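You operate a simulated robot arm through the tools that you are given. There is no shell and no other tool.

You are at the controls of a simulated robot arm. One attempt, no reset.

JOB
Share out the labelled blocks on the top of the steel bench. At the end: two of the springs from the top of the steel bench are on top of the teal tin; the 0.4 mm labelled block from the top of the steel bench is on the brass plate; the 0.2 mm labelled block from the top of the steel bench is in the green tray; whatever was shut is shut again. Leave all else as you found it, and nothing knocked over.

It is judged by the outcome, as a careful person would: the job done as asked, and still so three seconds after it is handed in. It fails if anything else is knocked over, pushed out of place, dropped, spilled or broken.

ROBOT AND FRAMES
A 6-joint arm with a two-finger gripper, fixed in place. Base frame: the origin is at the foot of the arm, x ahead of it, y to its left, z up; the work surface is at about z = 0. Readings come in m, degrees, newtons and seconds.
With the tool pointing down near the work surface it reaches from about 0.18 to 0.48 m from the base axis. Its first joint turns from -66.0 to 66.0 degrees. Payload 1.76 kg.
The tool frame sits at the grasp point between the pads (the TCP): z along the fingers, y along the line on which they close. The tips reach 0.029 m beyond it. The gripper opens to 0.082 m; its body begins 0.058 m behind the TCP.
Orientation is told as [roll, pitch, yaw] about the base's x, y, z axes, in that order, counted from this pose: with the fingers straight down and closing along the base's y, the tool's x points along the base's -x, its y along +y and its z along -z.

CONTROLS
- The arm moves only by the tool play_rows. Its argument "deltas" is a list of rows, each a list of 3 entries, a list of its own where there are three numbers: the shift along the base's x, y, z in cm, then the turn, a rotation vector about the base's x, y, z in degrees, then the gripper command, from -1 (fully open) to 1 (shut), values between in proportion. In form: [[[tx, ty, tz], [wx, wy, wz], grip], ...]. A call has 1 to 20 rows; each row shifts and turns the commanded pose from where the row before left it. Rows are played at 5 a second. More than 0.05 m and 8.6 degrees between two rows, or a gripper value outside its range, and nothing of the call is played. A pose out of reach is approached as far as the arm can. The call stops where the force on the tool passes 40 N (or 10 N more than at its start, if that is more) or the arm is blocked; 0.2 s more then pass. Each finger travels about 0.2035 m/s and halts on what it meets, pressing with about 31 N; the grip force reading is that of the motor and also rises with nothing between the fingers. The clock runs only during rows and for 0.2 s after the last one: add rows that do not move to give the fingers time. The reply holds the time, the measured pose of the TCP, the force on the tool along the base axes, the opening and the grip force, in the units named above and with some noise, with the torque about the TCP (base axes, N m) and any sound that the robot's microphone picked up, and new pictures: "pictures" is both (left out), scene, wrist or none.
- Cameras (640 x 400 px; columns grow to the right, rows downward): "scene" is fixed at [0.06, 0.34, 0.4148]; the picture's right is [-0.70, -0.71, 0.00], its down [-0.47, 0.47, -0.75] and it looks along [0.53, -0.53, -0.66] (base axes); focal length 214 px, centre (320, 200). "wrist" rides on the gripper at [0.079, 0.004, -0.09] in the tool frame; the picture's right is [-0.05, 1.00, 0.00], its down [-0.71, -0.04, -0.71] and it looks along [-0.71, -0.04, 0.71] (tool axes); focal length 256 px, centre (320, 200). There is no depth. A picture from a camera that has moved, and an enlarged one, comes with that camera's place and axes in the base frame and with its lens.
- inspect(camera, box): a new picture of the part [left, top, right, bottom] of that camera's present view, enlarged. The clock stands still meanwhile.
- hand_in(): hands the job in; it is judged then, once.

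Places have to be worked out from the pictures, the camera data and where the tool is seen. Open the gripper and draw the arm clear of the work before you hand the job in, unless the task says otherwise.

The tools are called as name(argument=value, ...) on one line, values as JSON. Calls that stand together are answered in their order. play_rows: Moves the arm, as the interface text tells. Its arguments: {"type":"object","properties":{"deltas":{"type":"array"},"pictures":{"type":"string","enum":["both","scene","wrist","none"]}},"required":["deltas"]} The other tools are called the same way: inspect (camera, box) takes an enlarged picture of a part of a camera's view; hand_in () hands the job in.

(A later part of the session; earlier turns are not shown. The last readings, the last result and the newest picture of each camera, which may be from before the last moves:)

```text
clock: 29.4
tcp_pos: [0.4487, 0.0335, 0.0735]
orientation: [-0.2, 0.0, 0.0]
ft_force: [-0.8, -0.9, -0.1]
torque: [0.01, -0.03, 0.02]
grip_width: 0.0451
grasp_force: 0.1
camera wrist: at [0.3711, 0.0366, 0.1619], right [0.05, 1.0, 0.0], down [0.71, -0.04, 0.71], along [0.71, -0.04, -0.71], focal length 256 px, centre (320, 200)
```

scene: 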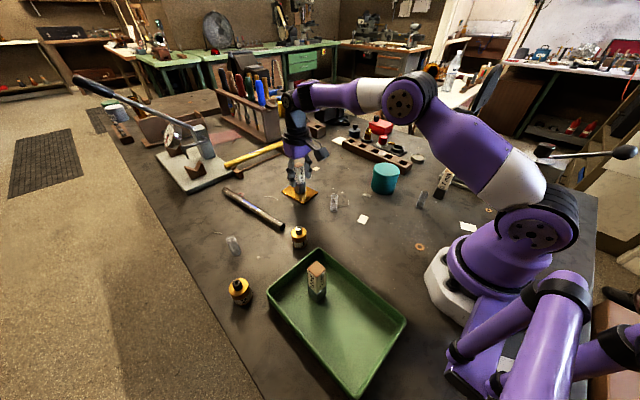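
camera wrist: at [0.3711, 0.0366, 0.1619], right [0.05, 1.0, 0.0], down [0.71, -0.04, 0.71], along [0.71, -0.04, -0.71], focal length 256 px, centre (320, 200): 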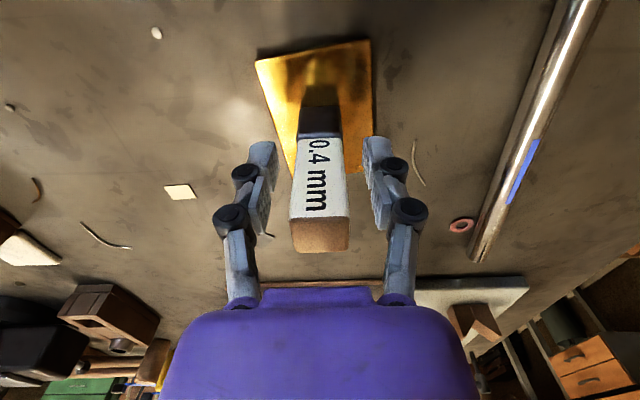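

The block stands on the plate, released. I rise clear and go above the nearer spring, around (0.335, 0.010), for a close look.

play_rows(deltas=[[[0, 0, 1.5], [0, 0, 0], -0.1], [[0, 0, 3], [0, 0, 0], -0.1], [[0, 0, 3], [0, 0, 0], -0.1], [[0, 0, 3], [0, 0, 0], -0.1], [[0, 0, 2], [0, 0, 0], -0.1], [[-1.5, -0.3, 0], [0, 0, 0], -0.1], [[-3, -0.6, 0], [0, 0, 0], -0.1], [[-3, -0.6, 0], [0, 0, 0], -0.1], [[-3, -0.6, 0], [0, 0, 0], -0.1], [[-1.0, -0.2, 0], [0, 0, 0], -0.1], [[0, 0, 0], [0, 0, 0], -0.1]], pictures="both")

inspect(camera="wrist", box=[220, 0, 460, 150])

inspect(camera="scene", box=[260, 120, 440, 240])

```text
clock: 31.8
tcp_pos: [0.3289, 0.0088, 0.1958]
orientation: [-0.1, 0.0, 0.0]
ft_force: [0.1, -0.3, 0.6]
torque: [0.03, 0.0, -0.03]
grip_width: 0.0452
grasp_force: 0.1
out of reach, approached as far as the arm can: row 5
camera wrist: at [0.2508, 0.0118, 0.2844], right [0.05, 1.0, 0.0], down [0.71, -0.04, 0.71], along [0.71, -0.04, -0.71], focal length 256 px, centre (320, 200)
```

scene: 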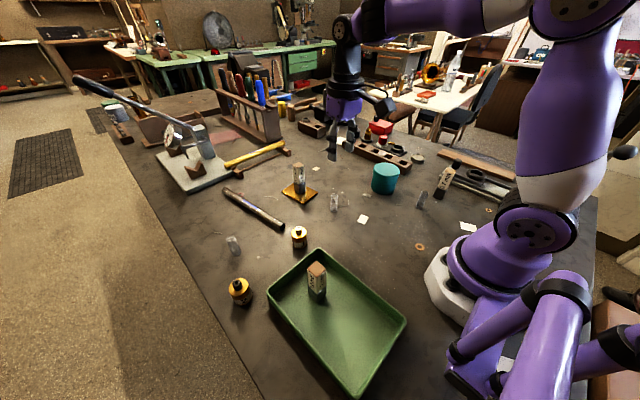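
wrist: 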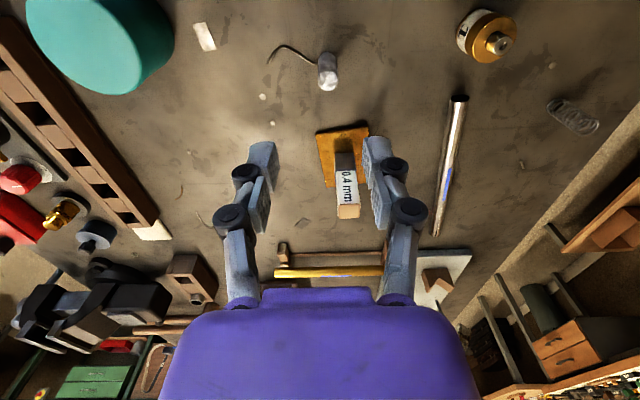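

```text
2.67 times, centred on (340, 75) of wrist
camera zoom: at [0.2508, 0.0118, 0.2844], right [0.05, 1.0, 0.0], down [0.71, -0.04, 0.71], along [0.71, -0.04, -0.71], focal length 683 px, centre (267, 533)
```

zoom: 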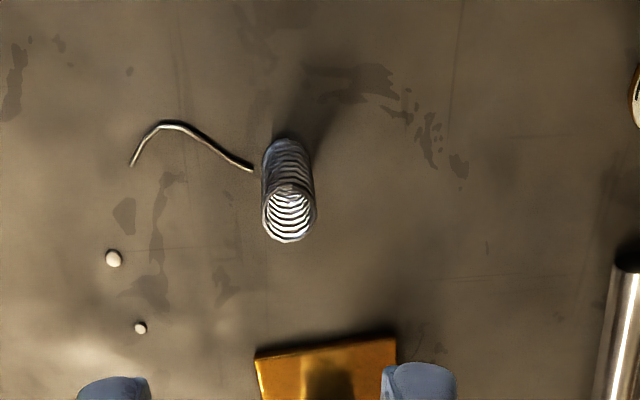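

```text
3.33 times, centred on (350, 180) of scene
camera zoom: at [0.06, 0.34, 0.4148], right [-0.7, -0.71, 0.0], down [-0.47, 0.47, -0.75], along [0.53, -0.53, -0.66], focal length 715 px, centre (220, 267)
```

zoom: 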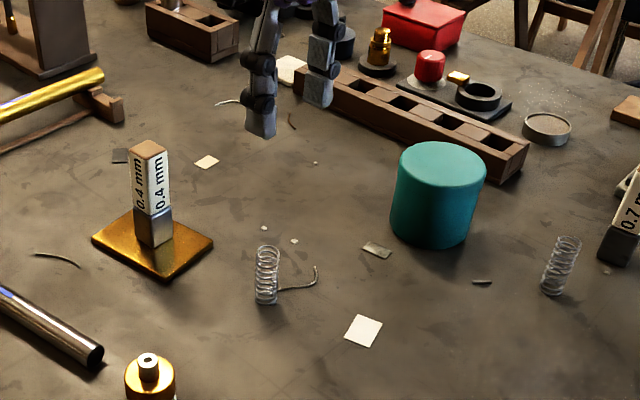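

Spring A sits at about (0.335, 0.0145), roughly 5 cm tall and 1.8 cm wide, with a thin bent wire lying just beside it. I align above it and come part-way down for a check; the fingertips will stay about 9 mm off the bench so they clear the wire.

play_rows(deltas=[[[0.6, 0.55, 0], [0, 0, 0], -0.1], [[0, 0, -3], [0, 0, 0], -0.1], [[0, 0, -3], [0, 0, 0], -0.1], [[0, 0, -2], [0, 0, 0], -0.1], [[0, 0, 0], [0, 0, 0], -0.1]], pictures="both")

inspect(camera="wrist", box=[220, 20, 430, 200])

```text
clock: 33.0
tcp_pos: [0.3349, 0.0133, 0.1166]
orientation: [-0.2, 0.1, 0.0]
ft_force: [0.1, 0.1, 0.0]
torque: [0.0, -0.02, 0.02]
grip_width: 0.0451
grasp_force: 0.1
camera wrist: at [0.2568, 0.017, 0.2047], right [0.05, 1.0, 0.0], down [0.71, -0.04, 0.71], along [0.71, -0.04, -0.71], focal length 256 px, centre (320, 200)
```

scene: 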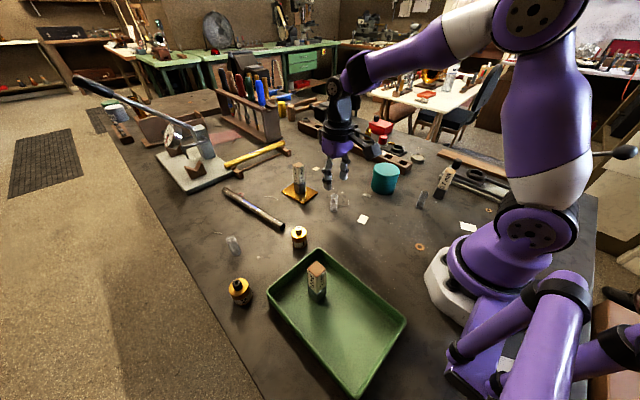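
wrist: 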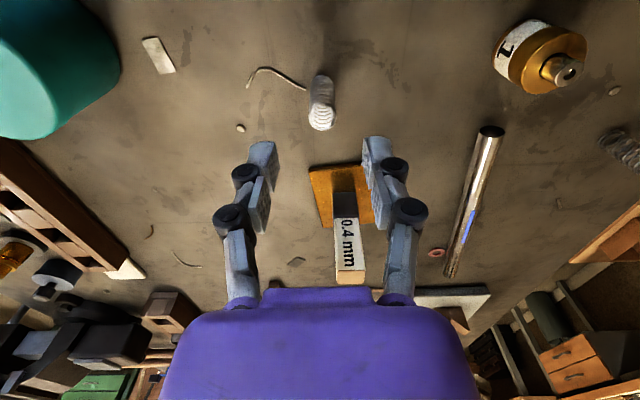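

```text
2.22 times, centred on (325, 110) of wrist
camera zoom: at [0.2568, 0.017, 0.2047], right [0.05, 1.0, 0.0], down [0.71, -0.04, 0.71], along [0.71, -0.04, -0.71], focal length 569 px, centre (309, 400)
```

zoom: 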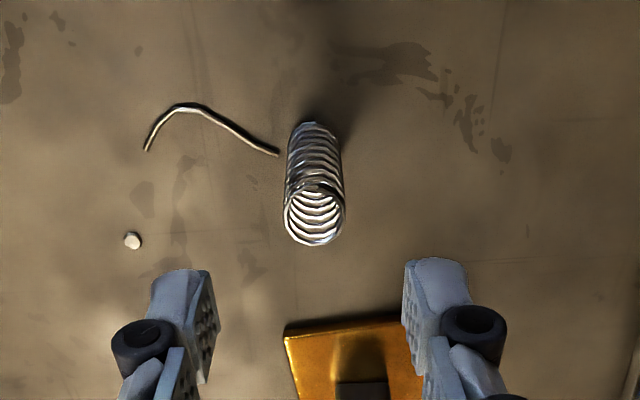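

The spring top lines up in x and sits about 1 mm toward +y. I correct that and descend to z ≈ 0.038.

play_rows(deltas=[[[0, 0.1, 0], [0, 0, 0], -0.1], [[0, 0, -3], [0, 0, 0], -0.1], [[0, 0, -3], [0, 0, 0], -0.1], [[0, 0, -1.5], [0, 0, 0], -0.1], [[0, 0, -0.3], [0, 0, 0], -0.1], [[0, 0, 0], [0, 0, 0], -0.1]], pictures="both")

inspect(camera="wrist", box=[200, 60, 450, 250])

inspect(camera="scene", box=[300, 150, 380, 230])

```text
clock: 34.4
tcp_pos: [0.3347, 0.0173, 0.0388]
orientation: [-0.1, 0.0, 0.0]
ft_force: [1.0, 0.4, 0.6]
torque: [-0.02, 0.01, -0.01]
grip_width: 0.0452
grasp_force: 0.1
camera wrist: at [0.2565, 0.0198, 0.1271], right [0.05, 1.0, 0.0], down [0.71, -0.04, 0.71], along [0.71, -0.04, -0.71], focal length 256 px, centre (320, 200)
```

scene: 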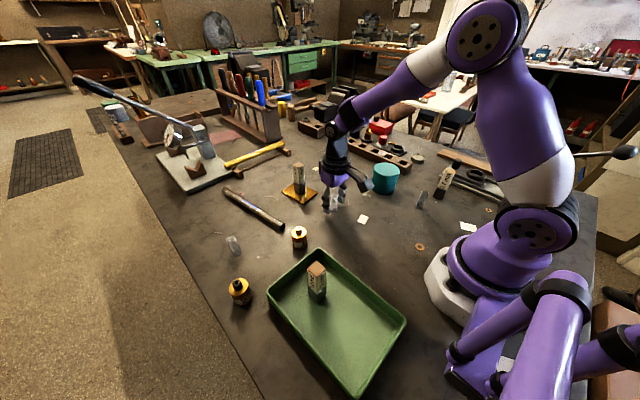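
wrist: 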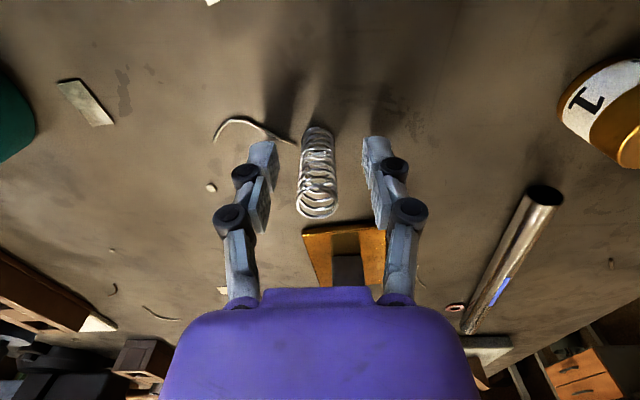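

```text
2.11 times, centred on (325, 155) of wrist
camera zoom: at [0.2565, 0.0198, 0.1271], right [0.05, 1.0, 0.0], down [0.71, -0.04, 0.71], along [0.71, -0.04, -0.71], focal length 539 px, centre (310, 295)
```

zoom: 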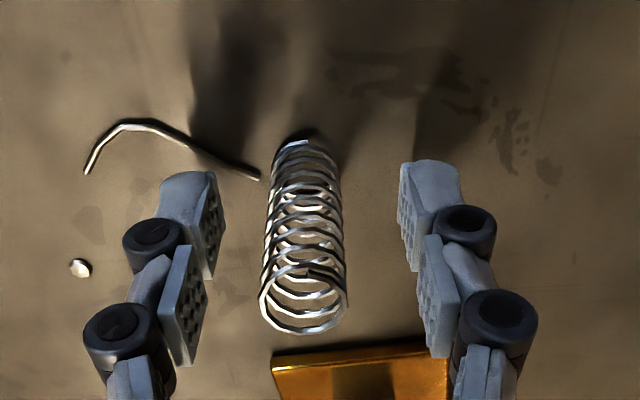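

```text
5.00 times, centred on (340, 190) of scene
camera zoom: at [0.06, 0.34, 0.4148], right [-0.7, -0.71, 0.0], down [-0.47, 0.47, -0.75], along [0.53, -0.53, -0.66], focal length 1072 px, centre (220, 250)
```

zoom: 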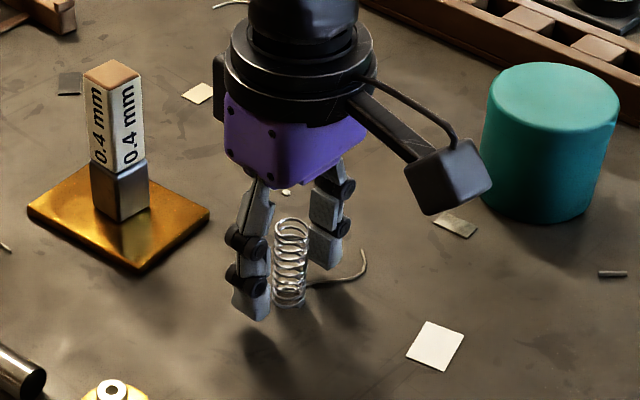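

The spring is between the pads, about 1.5 mm toward −y of centre. I correct and close in stages.

play_rows(deltas=[[[0, -0.13, 0], [0, 0, 0], -0.1], [[0, 0, 0], [0, 0, 0], 0.2], [[0, 0, 0], [0, 0, 0], 0.4], [[0, 0, 0], [0, 0, 0], 0.6], [[0, 0, 0], [0, 0, 0], 0.8], [[0, 0, 0], [0, 0, 0], 0.8]], pictures="wrist")

```text
clock: 35.8
tcp_pos: [0.3344, 0.015, 0.0393]
orientation: [-0.1, -0.1, 0.1]
ft_force: [0.0, 0.3, -0.2]
torque: [0.0, 0.01, -0.01]
grip_width: 0.0162
grasp_force: 30.9
camera wrist: at [0.2564, 0.0182, 0.1275], right [0.05, 1.0, 0.0], down [0.71, -0.04, 0.71], along [0.71, -0.04, -0.71], focal length 256 px, centre (320, 200)
```

wrist: 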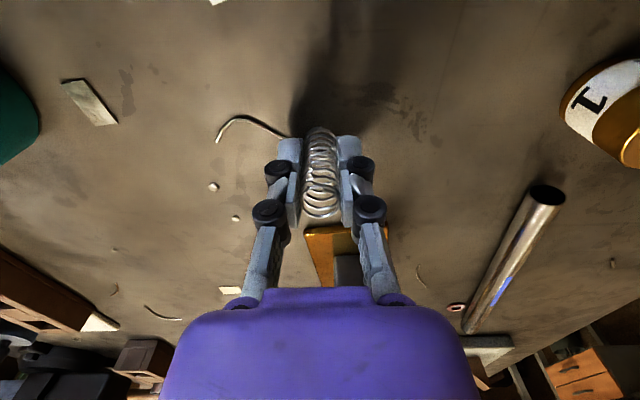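

Gripped at 1.6 cm. I lift straight up 13 cm.

play_rows(deltas=[[[0, 0, 0], [0, 0, 0], 1], [[0, 0, 1], [0, 0, 0], 1], [[0, 0, 3], [0, 0, 0], 1], [[0, 0, 3], [0, 0, 0], 1], [[0, 0, 3], [0, 0, 0], 1], [[0, 0, 3], [0, 0, 0], 1], [[0, 0, 0], [0, 0, 0], 1]], pictures="both")

inspect(camera="wrist", box=[200, 60, 450, 250])

inspect(camera="scene", box=[300, 120, 460, 230])

```text
clock: 37.4
tcp_pos: [0.3337, 0.0144, 0.1699]
orientation: [-0.1, 0.1, 0.1]
ft_force: [-0.2, -0.5, -0.9]
torque: [-0.01, 0.0, 0.0]
grip_width: 0.0165
grasp_force: 30.7
camera wrist: at [0.2556, 0.0178, 0.2588], right [0.05, 1.0, 0.0], down [0.71, -0.04, 0.71], along [0.71, -0.04, -0.71], focal length 256 px, centre (320, 200)
```

scene: 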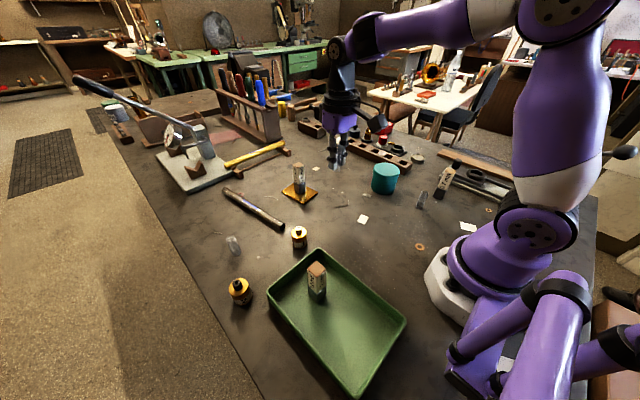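
wrist: 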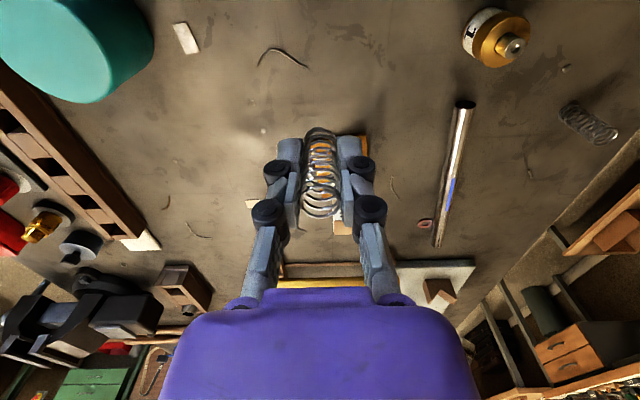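

```text
2.11 times, centred on (325, 155) of wrist
camera zoom: at [0.2556, 0.0178, 0.2588], right [0.05, 1.0, 0.0], down [0.71, -0.04, 0.71], along [0.71, -0.04, -0.71], focal length 539 px, centre (310, 295)
```

zoom: 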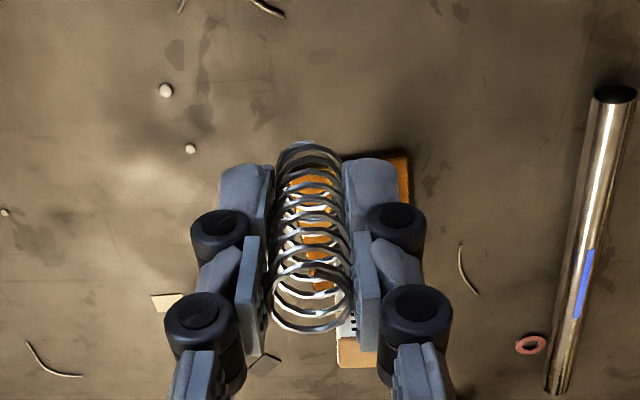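

```text
3.64 times, centred on (380, 175) of scene
camera zoom: at [0.06, 0.34, 0.4148], right [-0.7, -0.71, 0.0], down [-0.47, 0.47, -0.75], along [0.53, -0.53, -0.66], focal length 780 px, centre (102, 291)
```

zoom: 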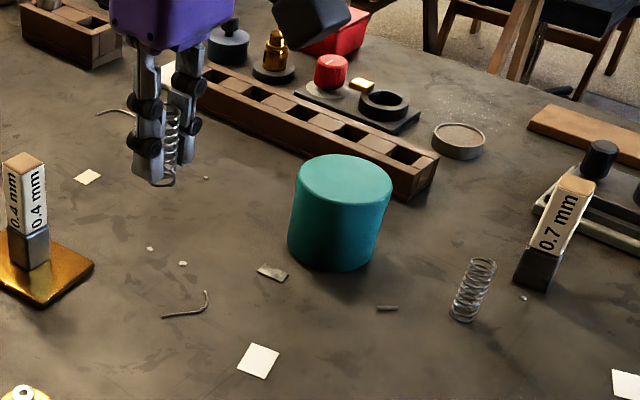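

The spring is held. Combining both views, the tin centre is about (0.298, -0.168), with a radius of about 3.7 cm and a height of about 6 cm. I carry the spring over the far half of the tin.

play_rows(deltas=[[[-0.2, -1.6, 0], [0, 0, 0], 1], [[-0.3, -3, 0], [0, 0, 0], 1], [[-0.3, -3, 0], [0, 0, 0], 1], [[-0.3, -3, 0], [0, 0, 0], 1], [[-0.3, -3, 0], [0, 0, 0], 1], [[-0.3, -3, 0], [0, 0, 0], 1], [[-0.2, -1.6, 0], [0, 0, 0], 1], [[0, 0, 0], [0, 0, 0], 1]], pictures="both")

inspect(camera="wrist", box=[220, 0, 430, 200])

inspect(camera="scene", box=[330, 100, 450, 220])

```text
clock: 39.2
tcp_pos: [0.3172, -0.1673, 0.1692]
orientation: [0.0, 0.0, 0.0]
ft_force: [0.3, 1.1, -0.6]
torque: [-0.01, -0.02, 0.0]
grip_width: 0.0165
grasp_force: 30.7
camera wrist: at [0.2382, -0.163, 0.2571], right [0.05, 1.0, 0.0], down [0.71, -0.04, 0.71], along [0.71, -0.04, -0.71], focal length 256 px, centre (320, 200)
```

scene: 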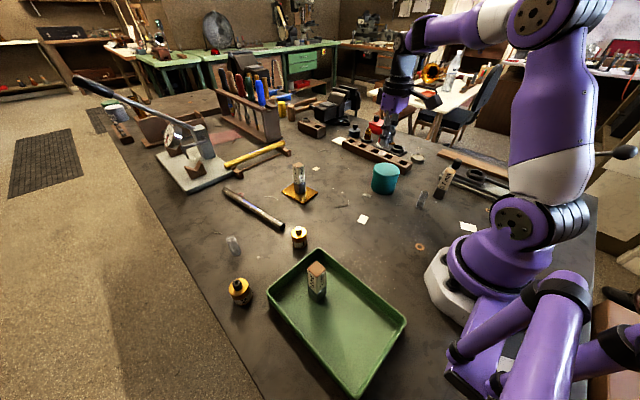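
wrist: 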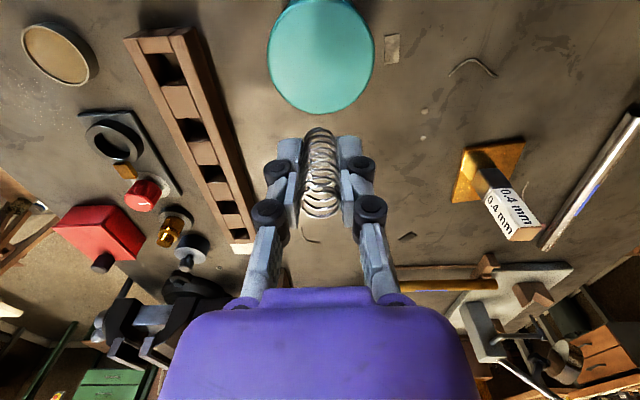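

```text
2.00 times, centred on (325, 100) of wrist
camera zoom: at [0.2382, -0.163, 0.2571], right [0.05, 1.0, 0.0], down [0.71, -0.04, 0.71], along [0.71, -0.04, -0.71], focal length 512 px, centre (310, 400)
```

zoom: 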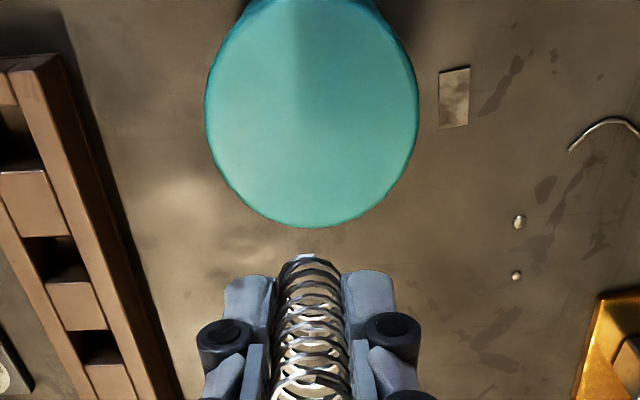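

```text
3.33 times, centred on (390, 160) of scene
camera zoom: at [0.06, 0.34, 0.4148], right [-0.7, -0.71, 0.0], down [-0.47, 0.47, -0.75], along [0.53, -0.53, -0.66], focal length 715 px, centre (87, 333)
```

zoom: 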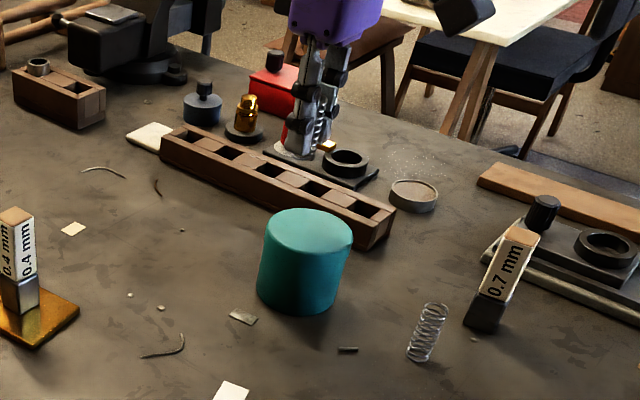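

The tin top looks centred at about (0.296, -0.166), with radius 3.65 cm and height about 6.5–7 cm. I set the spring's target to x ≈ 0.313 on the far half and lower to z ≈ 0.122 for a check.

play_rows(deltas=[[[-0.4, 0.1, 0], [0, 0, 0], 1], [[0, 0, -2.0], [0, 0, 0], 1], [[0, 0, -2.0], [0, 0, 0], 1], [[0, 0, -0.7], [0, 0, 0], 1], [[0, 0, 0], [0, 0, 0], 1]], pictures="both")

inspect(camera="wrist", box=[200, 0, 440, 200])

inspect(camera="scene", box=[340, 120, 440, 220])

```text
clock: 40.4
tcp_pos: [0.3137, -0.1663, 0.1196]
orientation: [-0.2, 0.0, 0.1]
ft_force: [0.1, -0.7, 0.0]
torque: [-0.01, 0.0, 0.02]
grip_width: 0.0168
grasp_force: 31.4
camera wrist: at [0.235, -0.1629, 0.2084], right [0.05, 1.0, 0.0], down [0.71, -0.04, 0.71], along [0.71, -0.04, -0.71], focal length 256 px, centre (320, 200)
```

scene: 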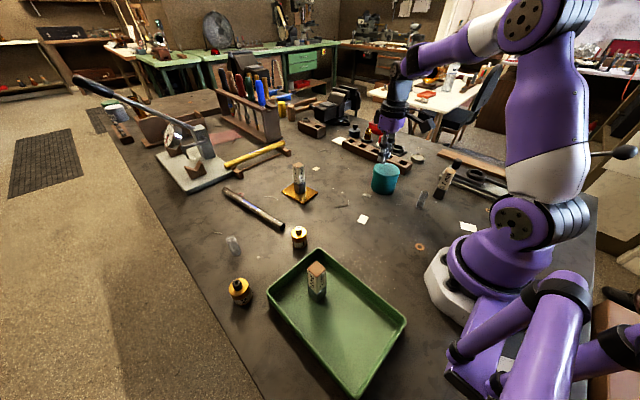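
wrist: 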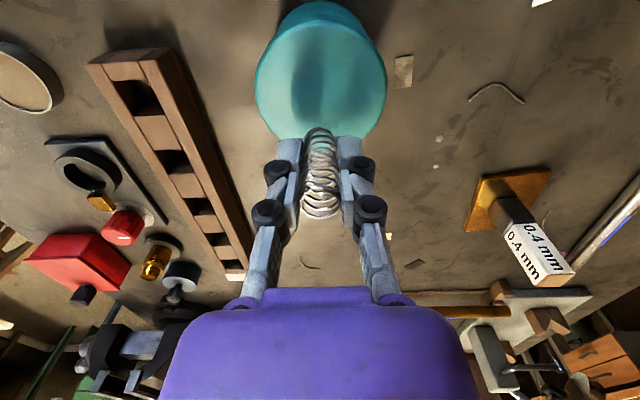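

```text
2.00 times, centred on (320, 100) of wrist
camera zoom: at [0.235, -0.1629, 0.2084], right [0.05, 1.0, 0.0], down [0.71, -0.04, 0.71], along [0.71, -0.04, -0.71], focal length 512 px, centre (320, 400)
```

zoom: 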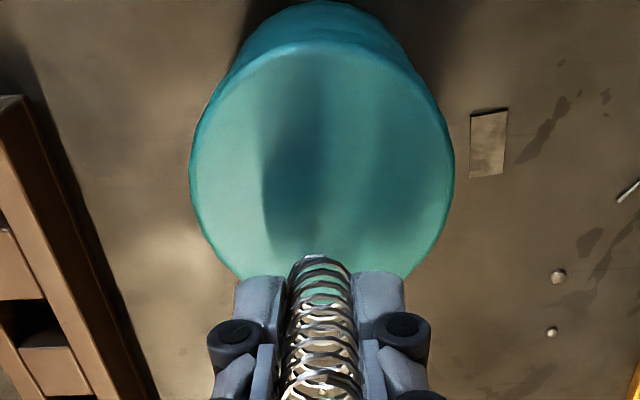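

```text
4.00 times, centred on (390, 170) of scene
camera zoom: at [0.06, 0.34, 0.4148], right [-0.7, -0.71, 0.0], down [-0.47, 0.47, -0.75], along [0.53, -0.53, -0.66], focal length 858 px, centre (40, 320)
```

zoom: 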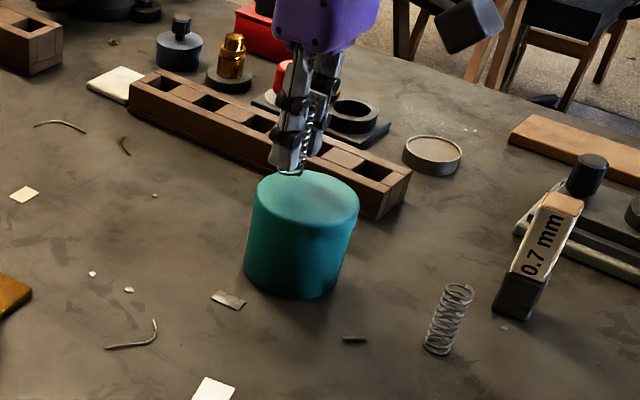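

The spring is over the far half of the tin, about 1.7 cm off centre and 1–1.5 cm above the top. I lower in small steps, watching the force.

play_rows(deltas=[[[0, 0, -0.4], [0, 0, 0], 1], [[0, 0, -0.3], [0, 0, 0], 1], [[0, 0, 0], [0, 0, 0], 1]], pictures="none")

play_rows(deltas=[[[0, 0, -0.2], [0, 0, 0], 1], [[0, 0, 0], [0, 0, 0], 1]], pictures="none")

play_rows(deltas=[[[0, 0, -0.15], [0, 0, 0], 1], [[0, 0, 0], [0, 0, 0], 1]], pictures="scene")

inspect(camera="scene", box=[340, 120, 440, 220])

```text
clock: 41.2
tcp_pos: [0.3129, -0.1646, 0.1133]
orientation: [-0.1, 0.1, 0.1]
ft_force: [-0.2, -0.1, 0.0]
torque: [0.03, -0.02, -0.01]
grip_width: 0.0164
grasp_force: 30.8
```

```text
clock: 41.8
tcp_pos: [0.3125, -0.1655, 0.1101]
orientation: [-0.2, 0.0, 0.0]
ft_force: [-0.2, 0.2, 0.0]
torque: [-0.01, 0.02, 0.04]
grip_width: 0.017
grasp_force: 30.6
```

```text
clock: 42.4
tcp_pos: [0.311, -0.1663, 0.1105]
orientation: [-0.1, -0.1, 0.0]
ft_force: [0.2, -0.6, -0.8]
torque: [0.0, -0.01, 0.0]
grip_width: 0.0166
grasp_force: 31.1
```

scene: 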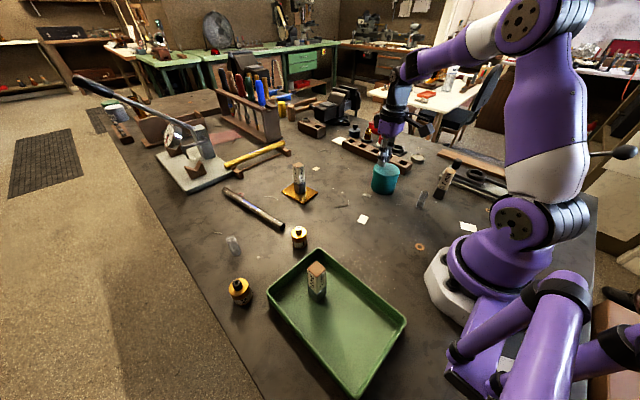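

```text
4.00 times, centred on (390, 170) of scene
camera zoom: at [0.06, 0.34, 0.4148], right [-0.7, -0.71, 0.0], down [-0.47, 0.47, -0.75], along [0.53, -0.53, -0.66], focal length 858 px, centre (40, 320)
```

zoom: 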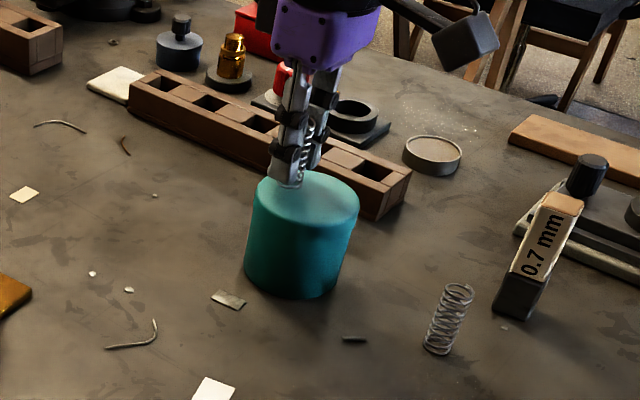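

No contact yet at z ≈ 0.11. I continue in 1.5 mm steps.

play_rows(deltas=[[[0, 0, -0.15], [0, 0, 0], 1], [[0, 0, 0], [0, 0, 0], 1]], pictures="none")

play_rows(deltas=[[[0, 0, -0.15], [0, 0, 0], 1], [[0, 0, 0], [0, 0, 0], 1]], pictures="none")

play_rows(deltas=[[[0, 0, -0.1], [0, 0, 0], 1], [[0, 0, 0], [0, 0, 0], 1]], pictures="none")

```text
clock: 43.0
tcp_pos: [0.3112, -0.1662, 0.1079]
orientation: [-0.1, 0.1, 0.0]
ft_force: [-3.4, 1.3, 12.6]
torque: [0.06, 0.13, -0.02]
grip_width: 0.0168
grasp_force: 30.5
```

```text
clock: 43.6
tcp_pos: [0.3129, -0.1662, 0.1083]
orientation: [-0.2, -0.1, 0.1]
ft_force: [-4.2, -0.1, 27.0]
torque: [-0.02, 0.11, 0.0]
grip_width: 0.0166
grasp_force: 31.5
```

```text
clock: 44.2
tcp_pos: [0.3143, -0.1662, 0.1055]
orientation: [-0.2, 0.0, 0.0]
ft_force: [1.3, 0.1, 25.9]
torque: [-0.01, -0.07, 0.04]
grip_width: 0.0167
grasp_force: 31.1
```

Contact: 26 N upward, so the spring is seated on the tin. I ease up 1.5 mm in two steps and then open gently.

play_rows(deltas=[[[0, 0, 0.08], [0, 0, 0], 1], [[0, 0, 0.07], [0, 0, 0], 1], [[0, 0, 0], [0, 0, 0], 1]], pictures="none")

```text
clock: 45.0
tcp_pos: [0.3106, -0.1682, 0.1071]
orientation: [0.1, 0.2, 0.0]
ft_force: [-0.3, 0.1, 0.7]
torque: [0.01, -0.01, -0.01]
grip_width: 0.0166
grasp_force: 31.7
```

The force is now nearly zero. I dip 0.5 mm to keep light contact, then open gently in stages.

play_rows(deltas=[[[0, 0, -0.06], [0, 0, 0], 1], [[0, 0, 0], [0, 0, 0], 1], [[0, 0, 0], [0, 0, 0], 0.55], [[0, 0, 0], [0, 0, 0], 0.45], [[0, 0, 0], [0, 0, 0], 0.3], [[0, 0, 0], [0, 0, 0], 0.1], [[0, 0, 0], [0, 0, 0], -0.1], [[0, 0, 0], [0, 0, 0], -0.1]], pictures="both")

inspect(camera="wrist", box=[200, 40, 440, 240])

inspect(camera="scene", box=[350, 120, 430, 200])

```text
clock: 46.8
tcp_pos: [0.3119, -0.1674, 0.1077]
orientation: [-0.1, -0.1, 0.2]
ft_force: [0.9, -0.4, 0.0]
torque: [-0.03, -0.05, -0.01]
grip_width: 0.045
grasp_force: 0.1
camera wrist: at [0.2339, -0.1637, 0.1952], right [0.05, 1.0, 0.0], down [0.71, -0.04, 0.71], along [0.71, -0.04, -0.71], focal length 256 px, centre (320, 200)
```

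scene: 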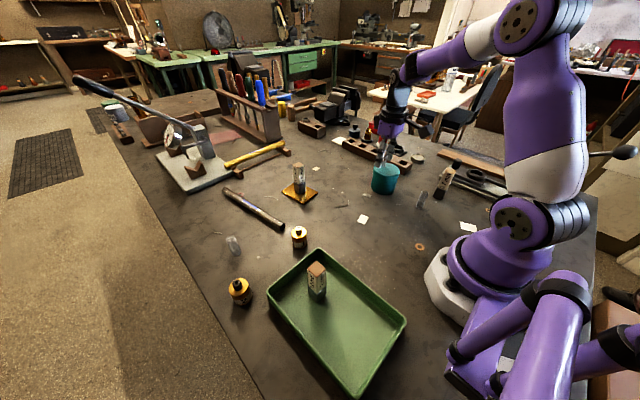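
wrist: 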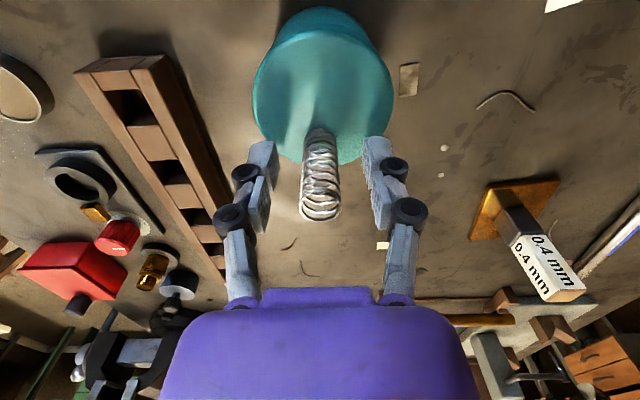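

```text
2.00 times, centred on (320, 140) of wrist
camera zoom: at [0.2339, -0.1637, 0.1952], right [0.05, 1.0, 0.0], down [0.71, -0.04, 0.71], along [0.71, -0.04, -0.71], focal length 512 px, centre (320, 320)
```

zoom: 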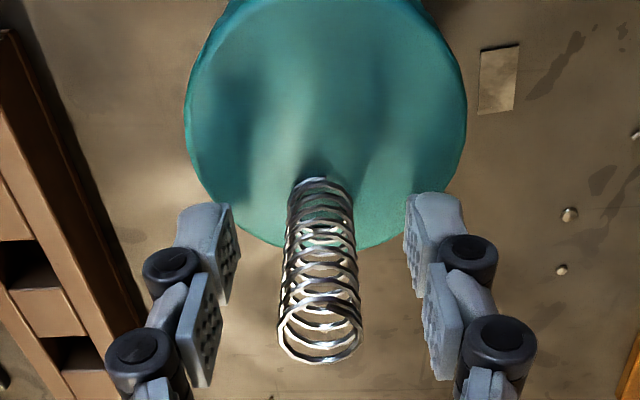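

```text
5.00 times, centred on (390, 160) of scene
camera zoom: at [0.06, 0.34, 0.4148], right [-0.7, -0.71, 0.0], down [-0.47, 0.47, -0.75], along [0.53, -0.53, -0.66], focal length 1072 px, centre (-30, 400)
```

zoom: 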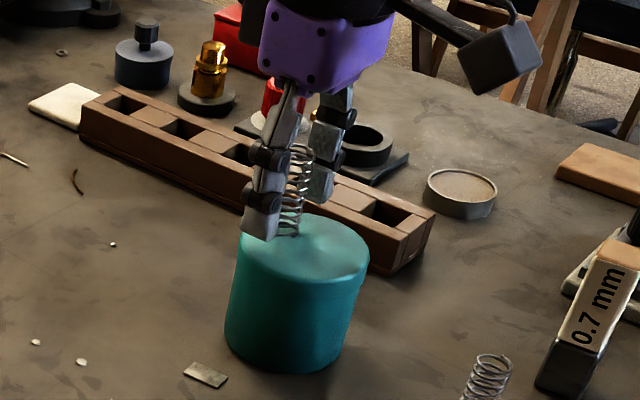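

Spring A stands on the tin, upright and released. I rise 9 cm straight up and then move back toward spring B, near (0.172, -0.165), for a look.

play_rows(deltas=[[[0, 0, 1], [0, 0, 0], -0.1], [[0, 0, 2.5], [0, 0, 0], -0.1], [[0, 0, 3], [0, 0, 0], -0.1], [[0, 0, 2.5], [0, 0, 0], -0.1], [[-1.5, 0, 0], [0, 0, 0], -0.1], [[-3, 0, 0], [0, 0, 0], -0.1], [[-3, 0, 0], [0, 0, 0], -0.1], [[-3, 0, 0], [0, 0, 0], -0.1], [[-2, 0, 0], [0, 0, 0], -0.1], [[0, 0, 0], [0, 0, 0], -0.1]], pictures="both")

inspect(camera="scene", box=[350, 130, 510, 230])

inspect(camera="wrist", box=[160, 0, 400, 200])

```text
clock: 49.0
tcp_pos: [0.1883, -0.1638, 0.2002]
orientation: [-0.1, 0.0, 0.0]
ft_force: [-0.2, -0.1, 0.0]
torque: [0.0, 0.01, 0.04]
grip_width: 0.0448
grasp_force: 0.0
camera wrist: at [0.1094, -0.1614, 0.2884], right [0.05, 1.0, 0.0], down [0.71, -0.04, 0.71], along [0.71, -0.04, -0.71], focal length 256 px, centre (320, 200)
```

scene: 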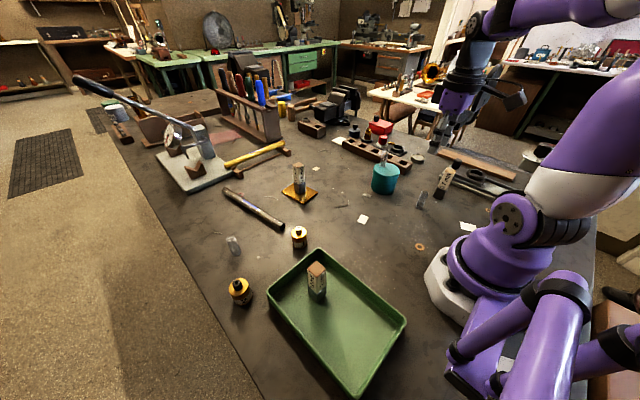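
wrist: 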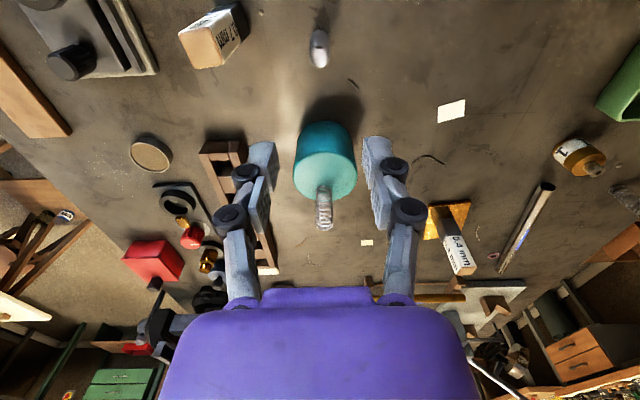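

```text
4.00 times, centred on (430, 180) of scene
camera zoom: at [0.06, 0.34, 0.4148], right [-0.7, -0.71, 0.0], down [-0.47, 0.47, -0.75], along [0.53, -0.53, -0.66], focal length 858 px, centre (-120, 280)
```

zoom: 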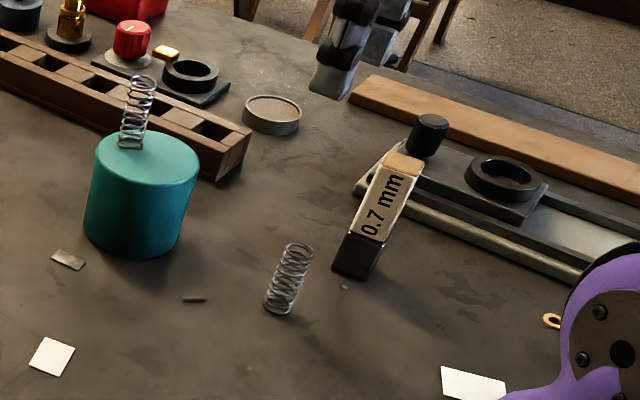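

```text
2.00 times, centred on (280, 100) of wrist
camera zoom: at [0.1094, -0.1614, 0.2884], right [0.05, 1.0, 0.0], down [0.71, -0.04, 0.71], along [0.71, -0.04, -0.71], focal length 512 px, centre (400, 400)
```

zoom: 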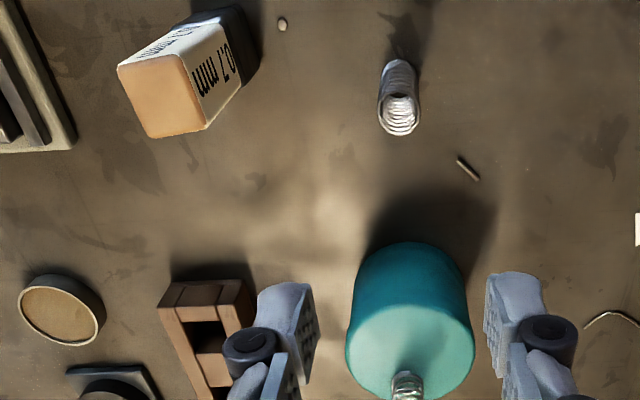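

Spring B is at about (0.177, -0.165), and the 0.7 mm block's nearest edge is at about y = -0.227. I narrow the opening to about 3.9 cm, align and come part-way down for a check.

play_rows(deltas=[[[-1.15, -0.1, 0], [0, 0, 0], 0.05], [[0, 0, -3], [0, 0, 0], 0.05], [[0, 0, -3], [0, 0, 0], 0.05], [[0, 0, -2], [0, 0, 0], 0.05], [[0, 0, 0], [0, 0, 0], 0.05]], pictures="both")

inspect(camera="wrist", box=[220, 20, 430, 200])

inspect(camera="scene", box=[350, 130, 510, 230])

```text
clock: 50.2
tcp_pos: [0.1741, -0.1683, 0.1166]
orientation: [-0.1, 0.1, 0.0]
ft_force: [-0.2, 0.0, -0.1]
torque: [0.03, 0.01, -0.01]
grip_width: 0.0391
grasp_force: 0.1
camera wrist: at [0.0959, -0.1643, 0.2056], right [0.05, 1.0, 0.0], down [0.71, -0.04, 0.71], along [0.71, -0.04, -0.71], focal length 256 px, centre (320, 200)
```

scene: 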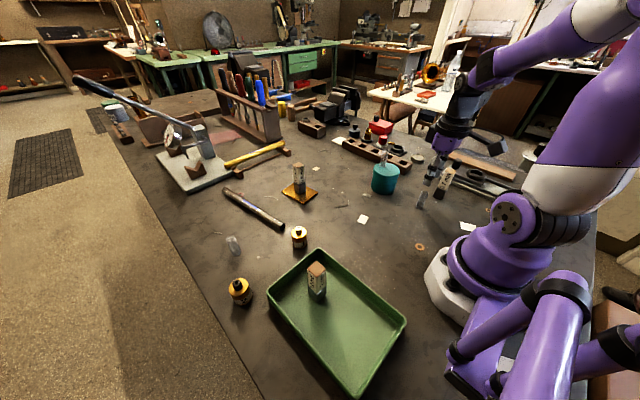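
wrist: 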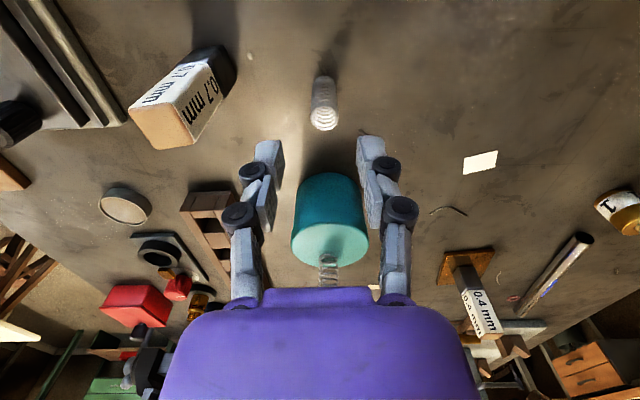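

```text
2.22 times, centred on (325, 110) of wrist
camera zoom: at [0.0959, -0.1643, 0.2056], right [0.05, 1.0, 0.0], down [0.71, -0.04, 0.71], along [0.71, -0.04, -0.71], focal length 569 px, centre (309, 400)
```

zoom: 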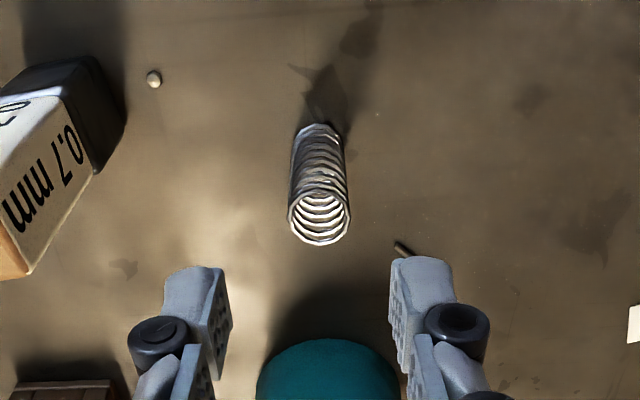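

```text
4.00 times, centred on (430, 180) of scene
camera zoom: at [0.06, 0.34, 0.4148], right [-0.7, -0.71, 0.0], down [-0.47, 0.47, -0.75], along [0.53, -0.53, -0.66], focal length 858 px, centre (-120, 280)
```

zoom: 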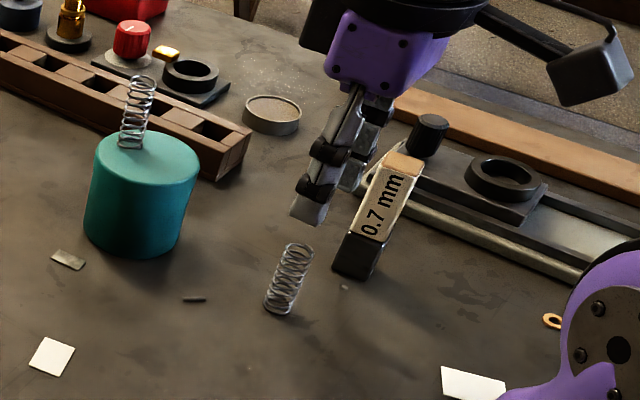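

The spring is about 2.7 mm toward +y of the tool and aligned in x. I correct and descend 7.8 cm, the same as for the first spring; the 0.7 mm block stays about 2 cm clear.

play_rows(deltas=[[[0, 0.27, 0], [0, 0, 0], 0.05], [[0, 0, -2], [0, 0, 0], 0.05], [[0, 0, -2], [0, 0, 0], 0.05], [[0, 0, -2], [0, 0, 0], 0.05], [[0, 0, -1.8], [0, 0, 0], 0.05], [[0, 0, 0], [0, 0, 0], 0.05]], pictures="both")

inspect(camera="wrist", box=[200, 60, 450, 250])

inspect(camera="scene", box=[370, 130, 490, 230])

```text
clock: 51.6
tcp_pos: [0.176, -0.1631, 0.0386]
orientation: [-0.1, 0.0, -0.1]
ft_force: [-1.0, -0.1, -0.5]
torque: [-0.02, 0.0, 0.0]
grip_width: 0.039
grasp_force: 0.0
camera wrist: at [0.098, -0.1598, 0.127], right [0.05, 1.0, 0.0], down [0.71, -0.04, 0.71], along [0.71, -0.04, -0.71], focal length 256 px, centre (320, 200)
```

scene: 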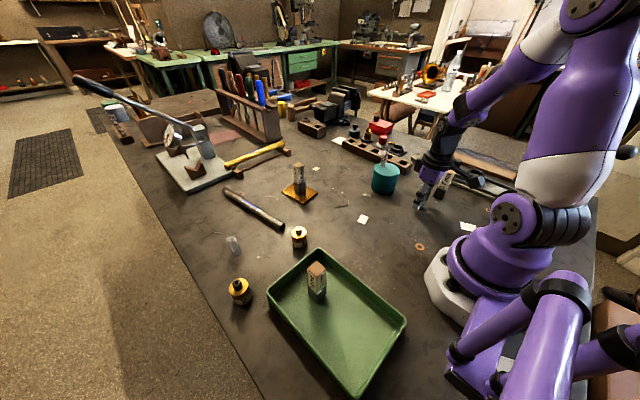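
wrist: 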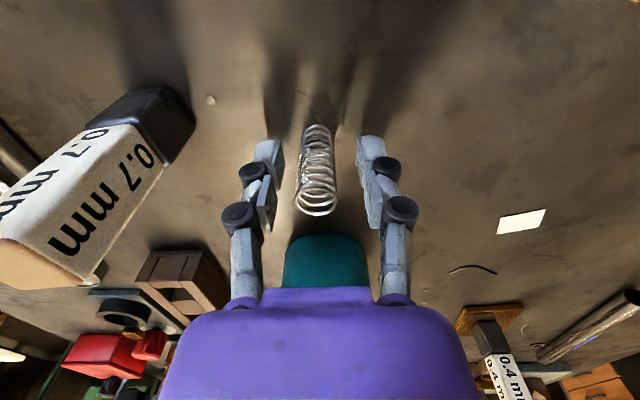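

```text
2.11 times, centred on (325, 155) of wrist
camera zoom: at [0.098, -0.1598, 0.127], right [0.05, 1.0, 0.0], down [0.71, -0.04, 0.71], along [0.71, -0.04, -0.71], focal length 539 px, centre (310, 295)
```

zoom: 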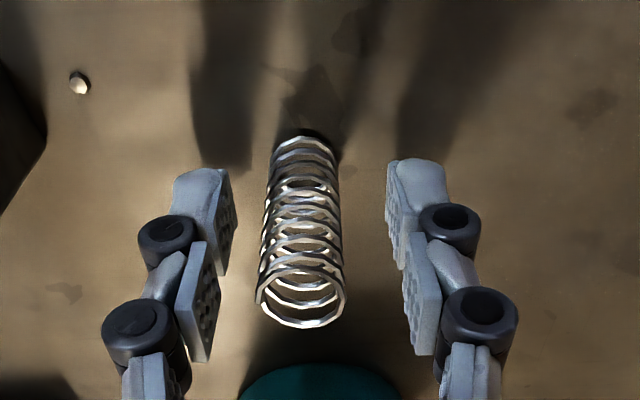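

```text
4.00 times, centred on (430, 180) of scene
camera zoom: at [0.06, 0.34, 0.4148], right [-0.7, -0.71, 0.0], down [-0.47, 0.47, -0.75], along [0.53, -0.53, -0.66], focal length 858 px, centre (-120, 280)
```

zoom: 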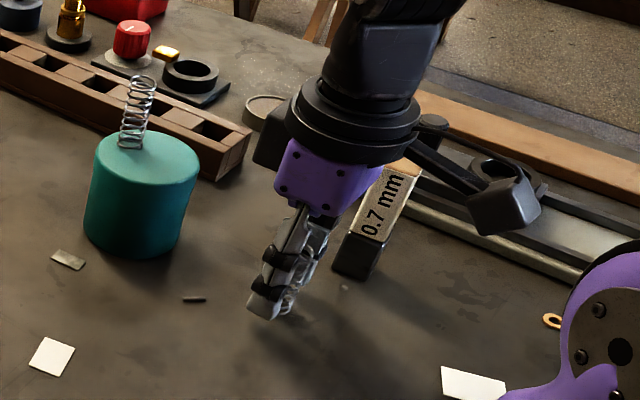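

The spring is between the pads, about 1.7 mm toward −y, and the readings show no contact forces. I centre and close in stages.

play_rows(deltas=[[[0, -0.17, 0], [0, 0, 0], 0.05], [[0, 0, 0], [0, 0, 0], 0.25], [[0, 0, 0], [0, 0, 0], 0.45], [[0, 0, 0], [0, 0, 0], 0.6], [[0, 0, 0], [0, 0, 0], 0.8], [[0, 0, 0], [0, 0, 0], 1]], pictures="wrist")

inspect(camera="wrist", box=[200, 60, 450, 250])

```text
clock: 53.0
tcp_pos: [0.1748, -0.1655, 0.0397]
orientation: [-0.2, 0.0, -0.1]
ft_force: [0.2, -0.4, -0.3]
torque: [0.02, 0.01, -0.02]
grip_width: 0.0163
grasp_force: 31.2
camera wrist: at [0.0971, -0.1619, 0.128], right [0.05, 1.0, 0.0], down [0.71, -0.04, 0.71], along [0.71, -0.04, -0.71], focal length 256 px, centre (320, 200)
```

wrist: 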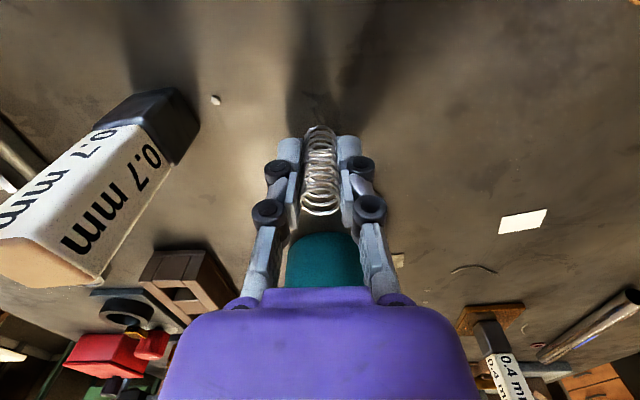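

```text
2.11 times, centred on (325, 155) of wrist
camera zoom: at [0.0971, -0.1619, 0.128], right [0.05, 1.0, 0.0], down [0.71, -0.04, 0.71], along [0.71, -0.04, -0.71], focal length 539 px, centre (310, 295)
```

zoom: 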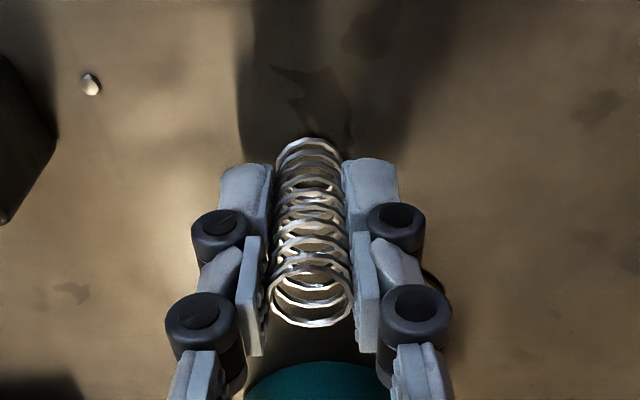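

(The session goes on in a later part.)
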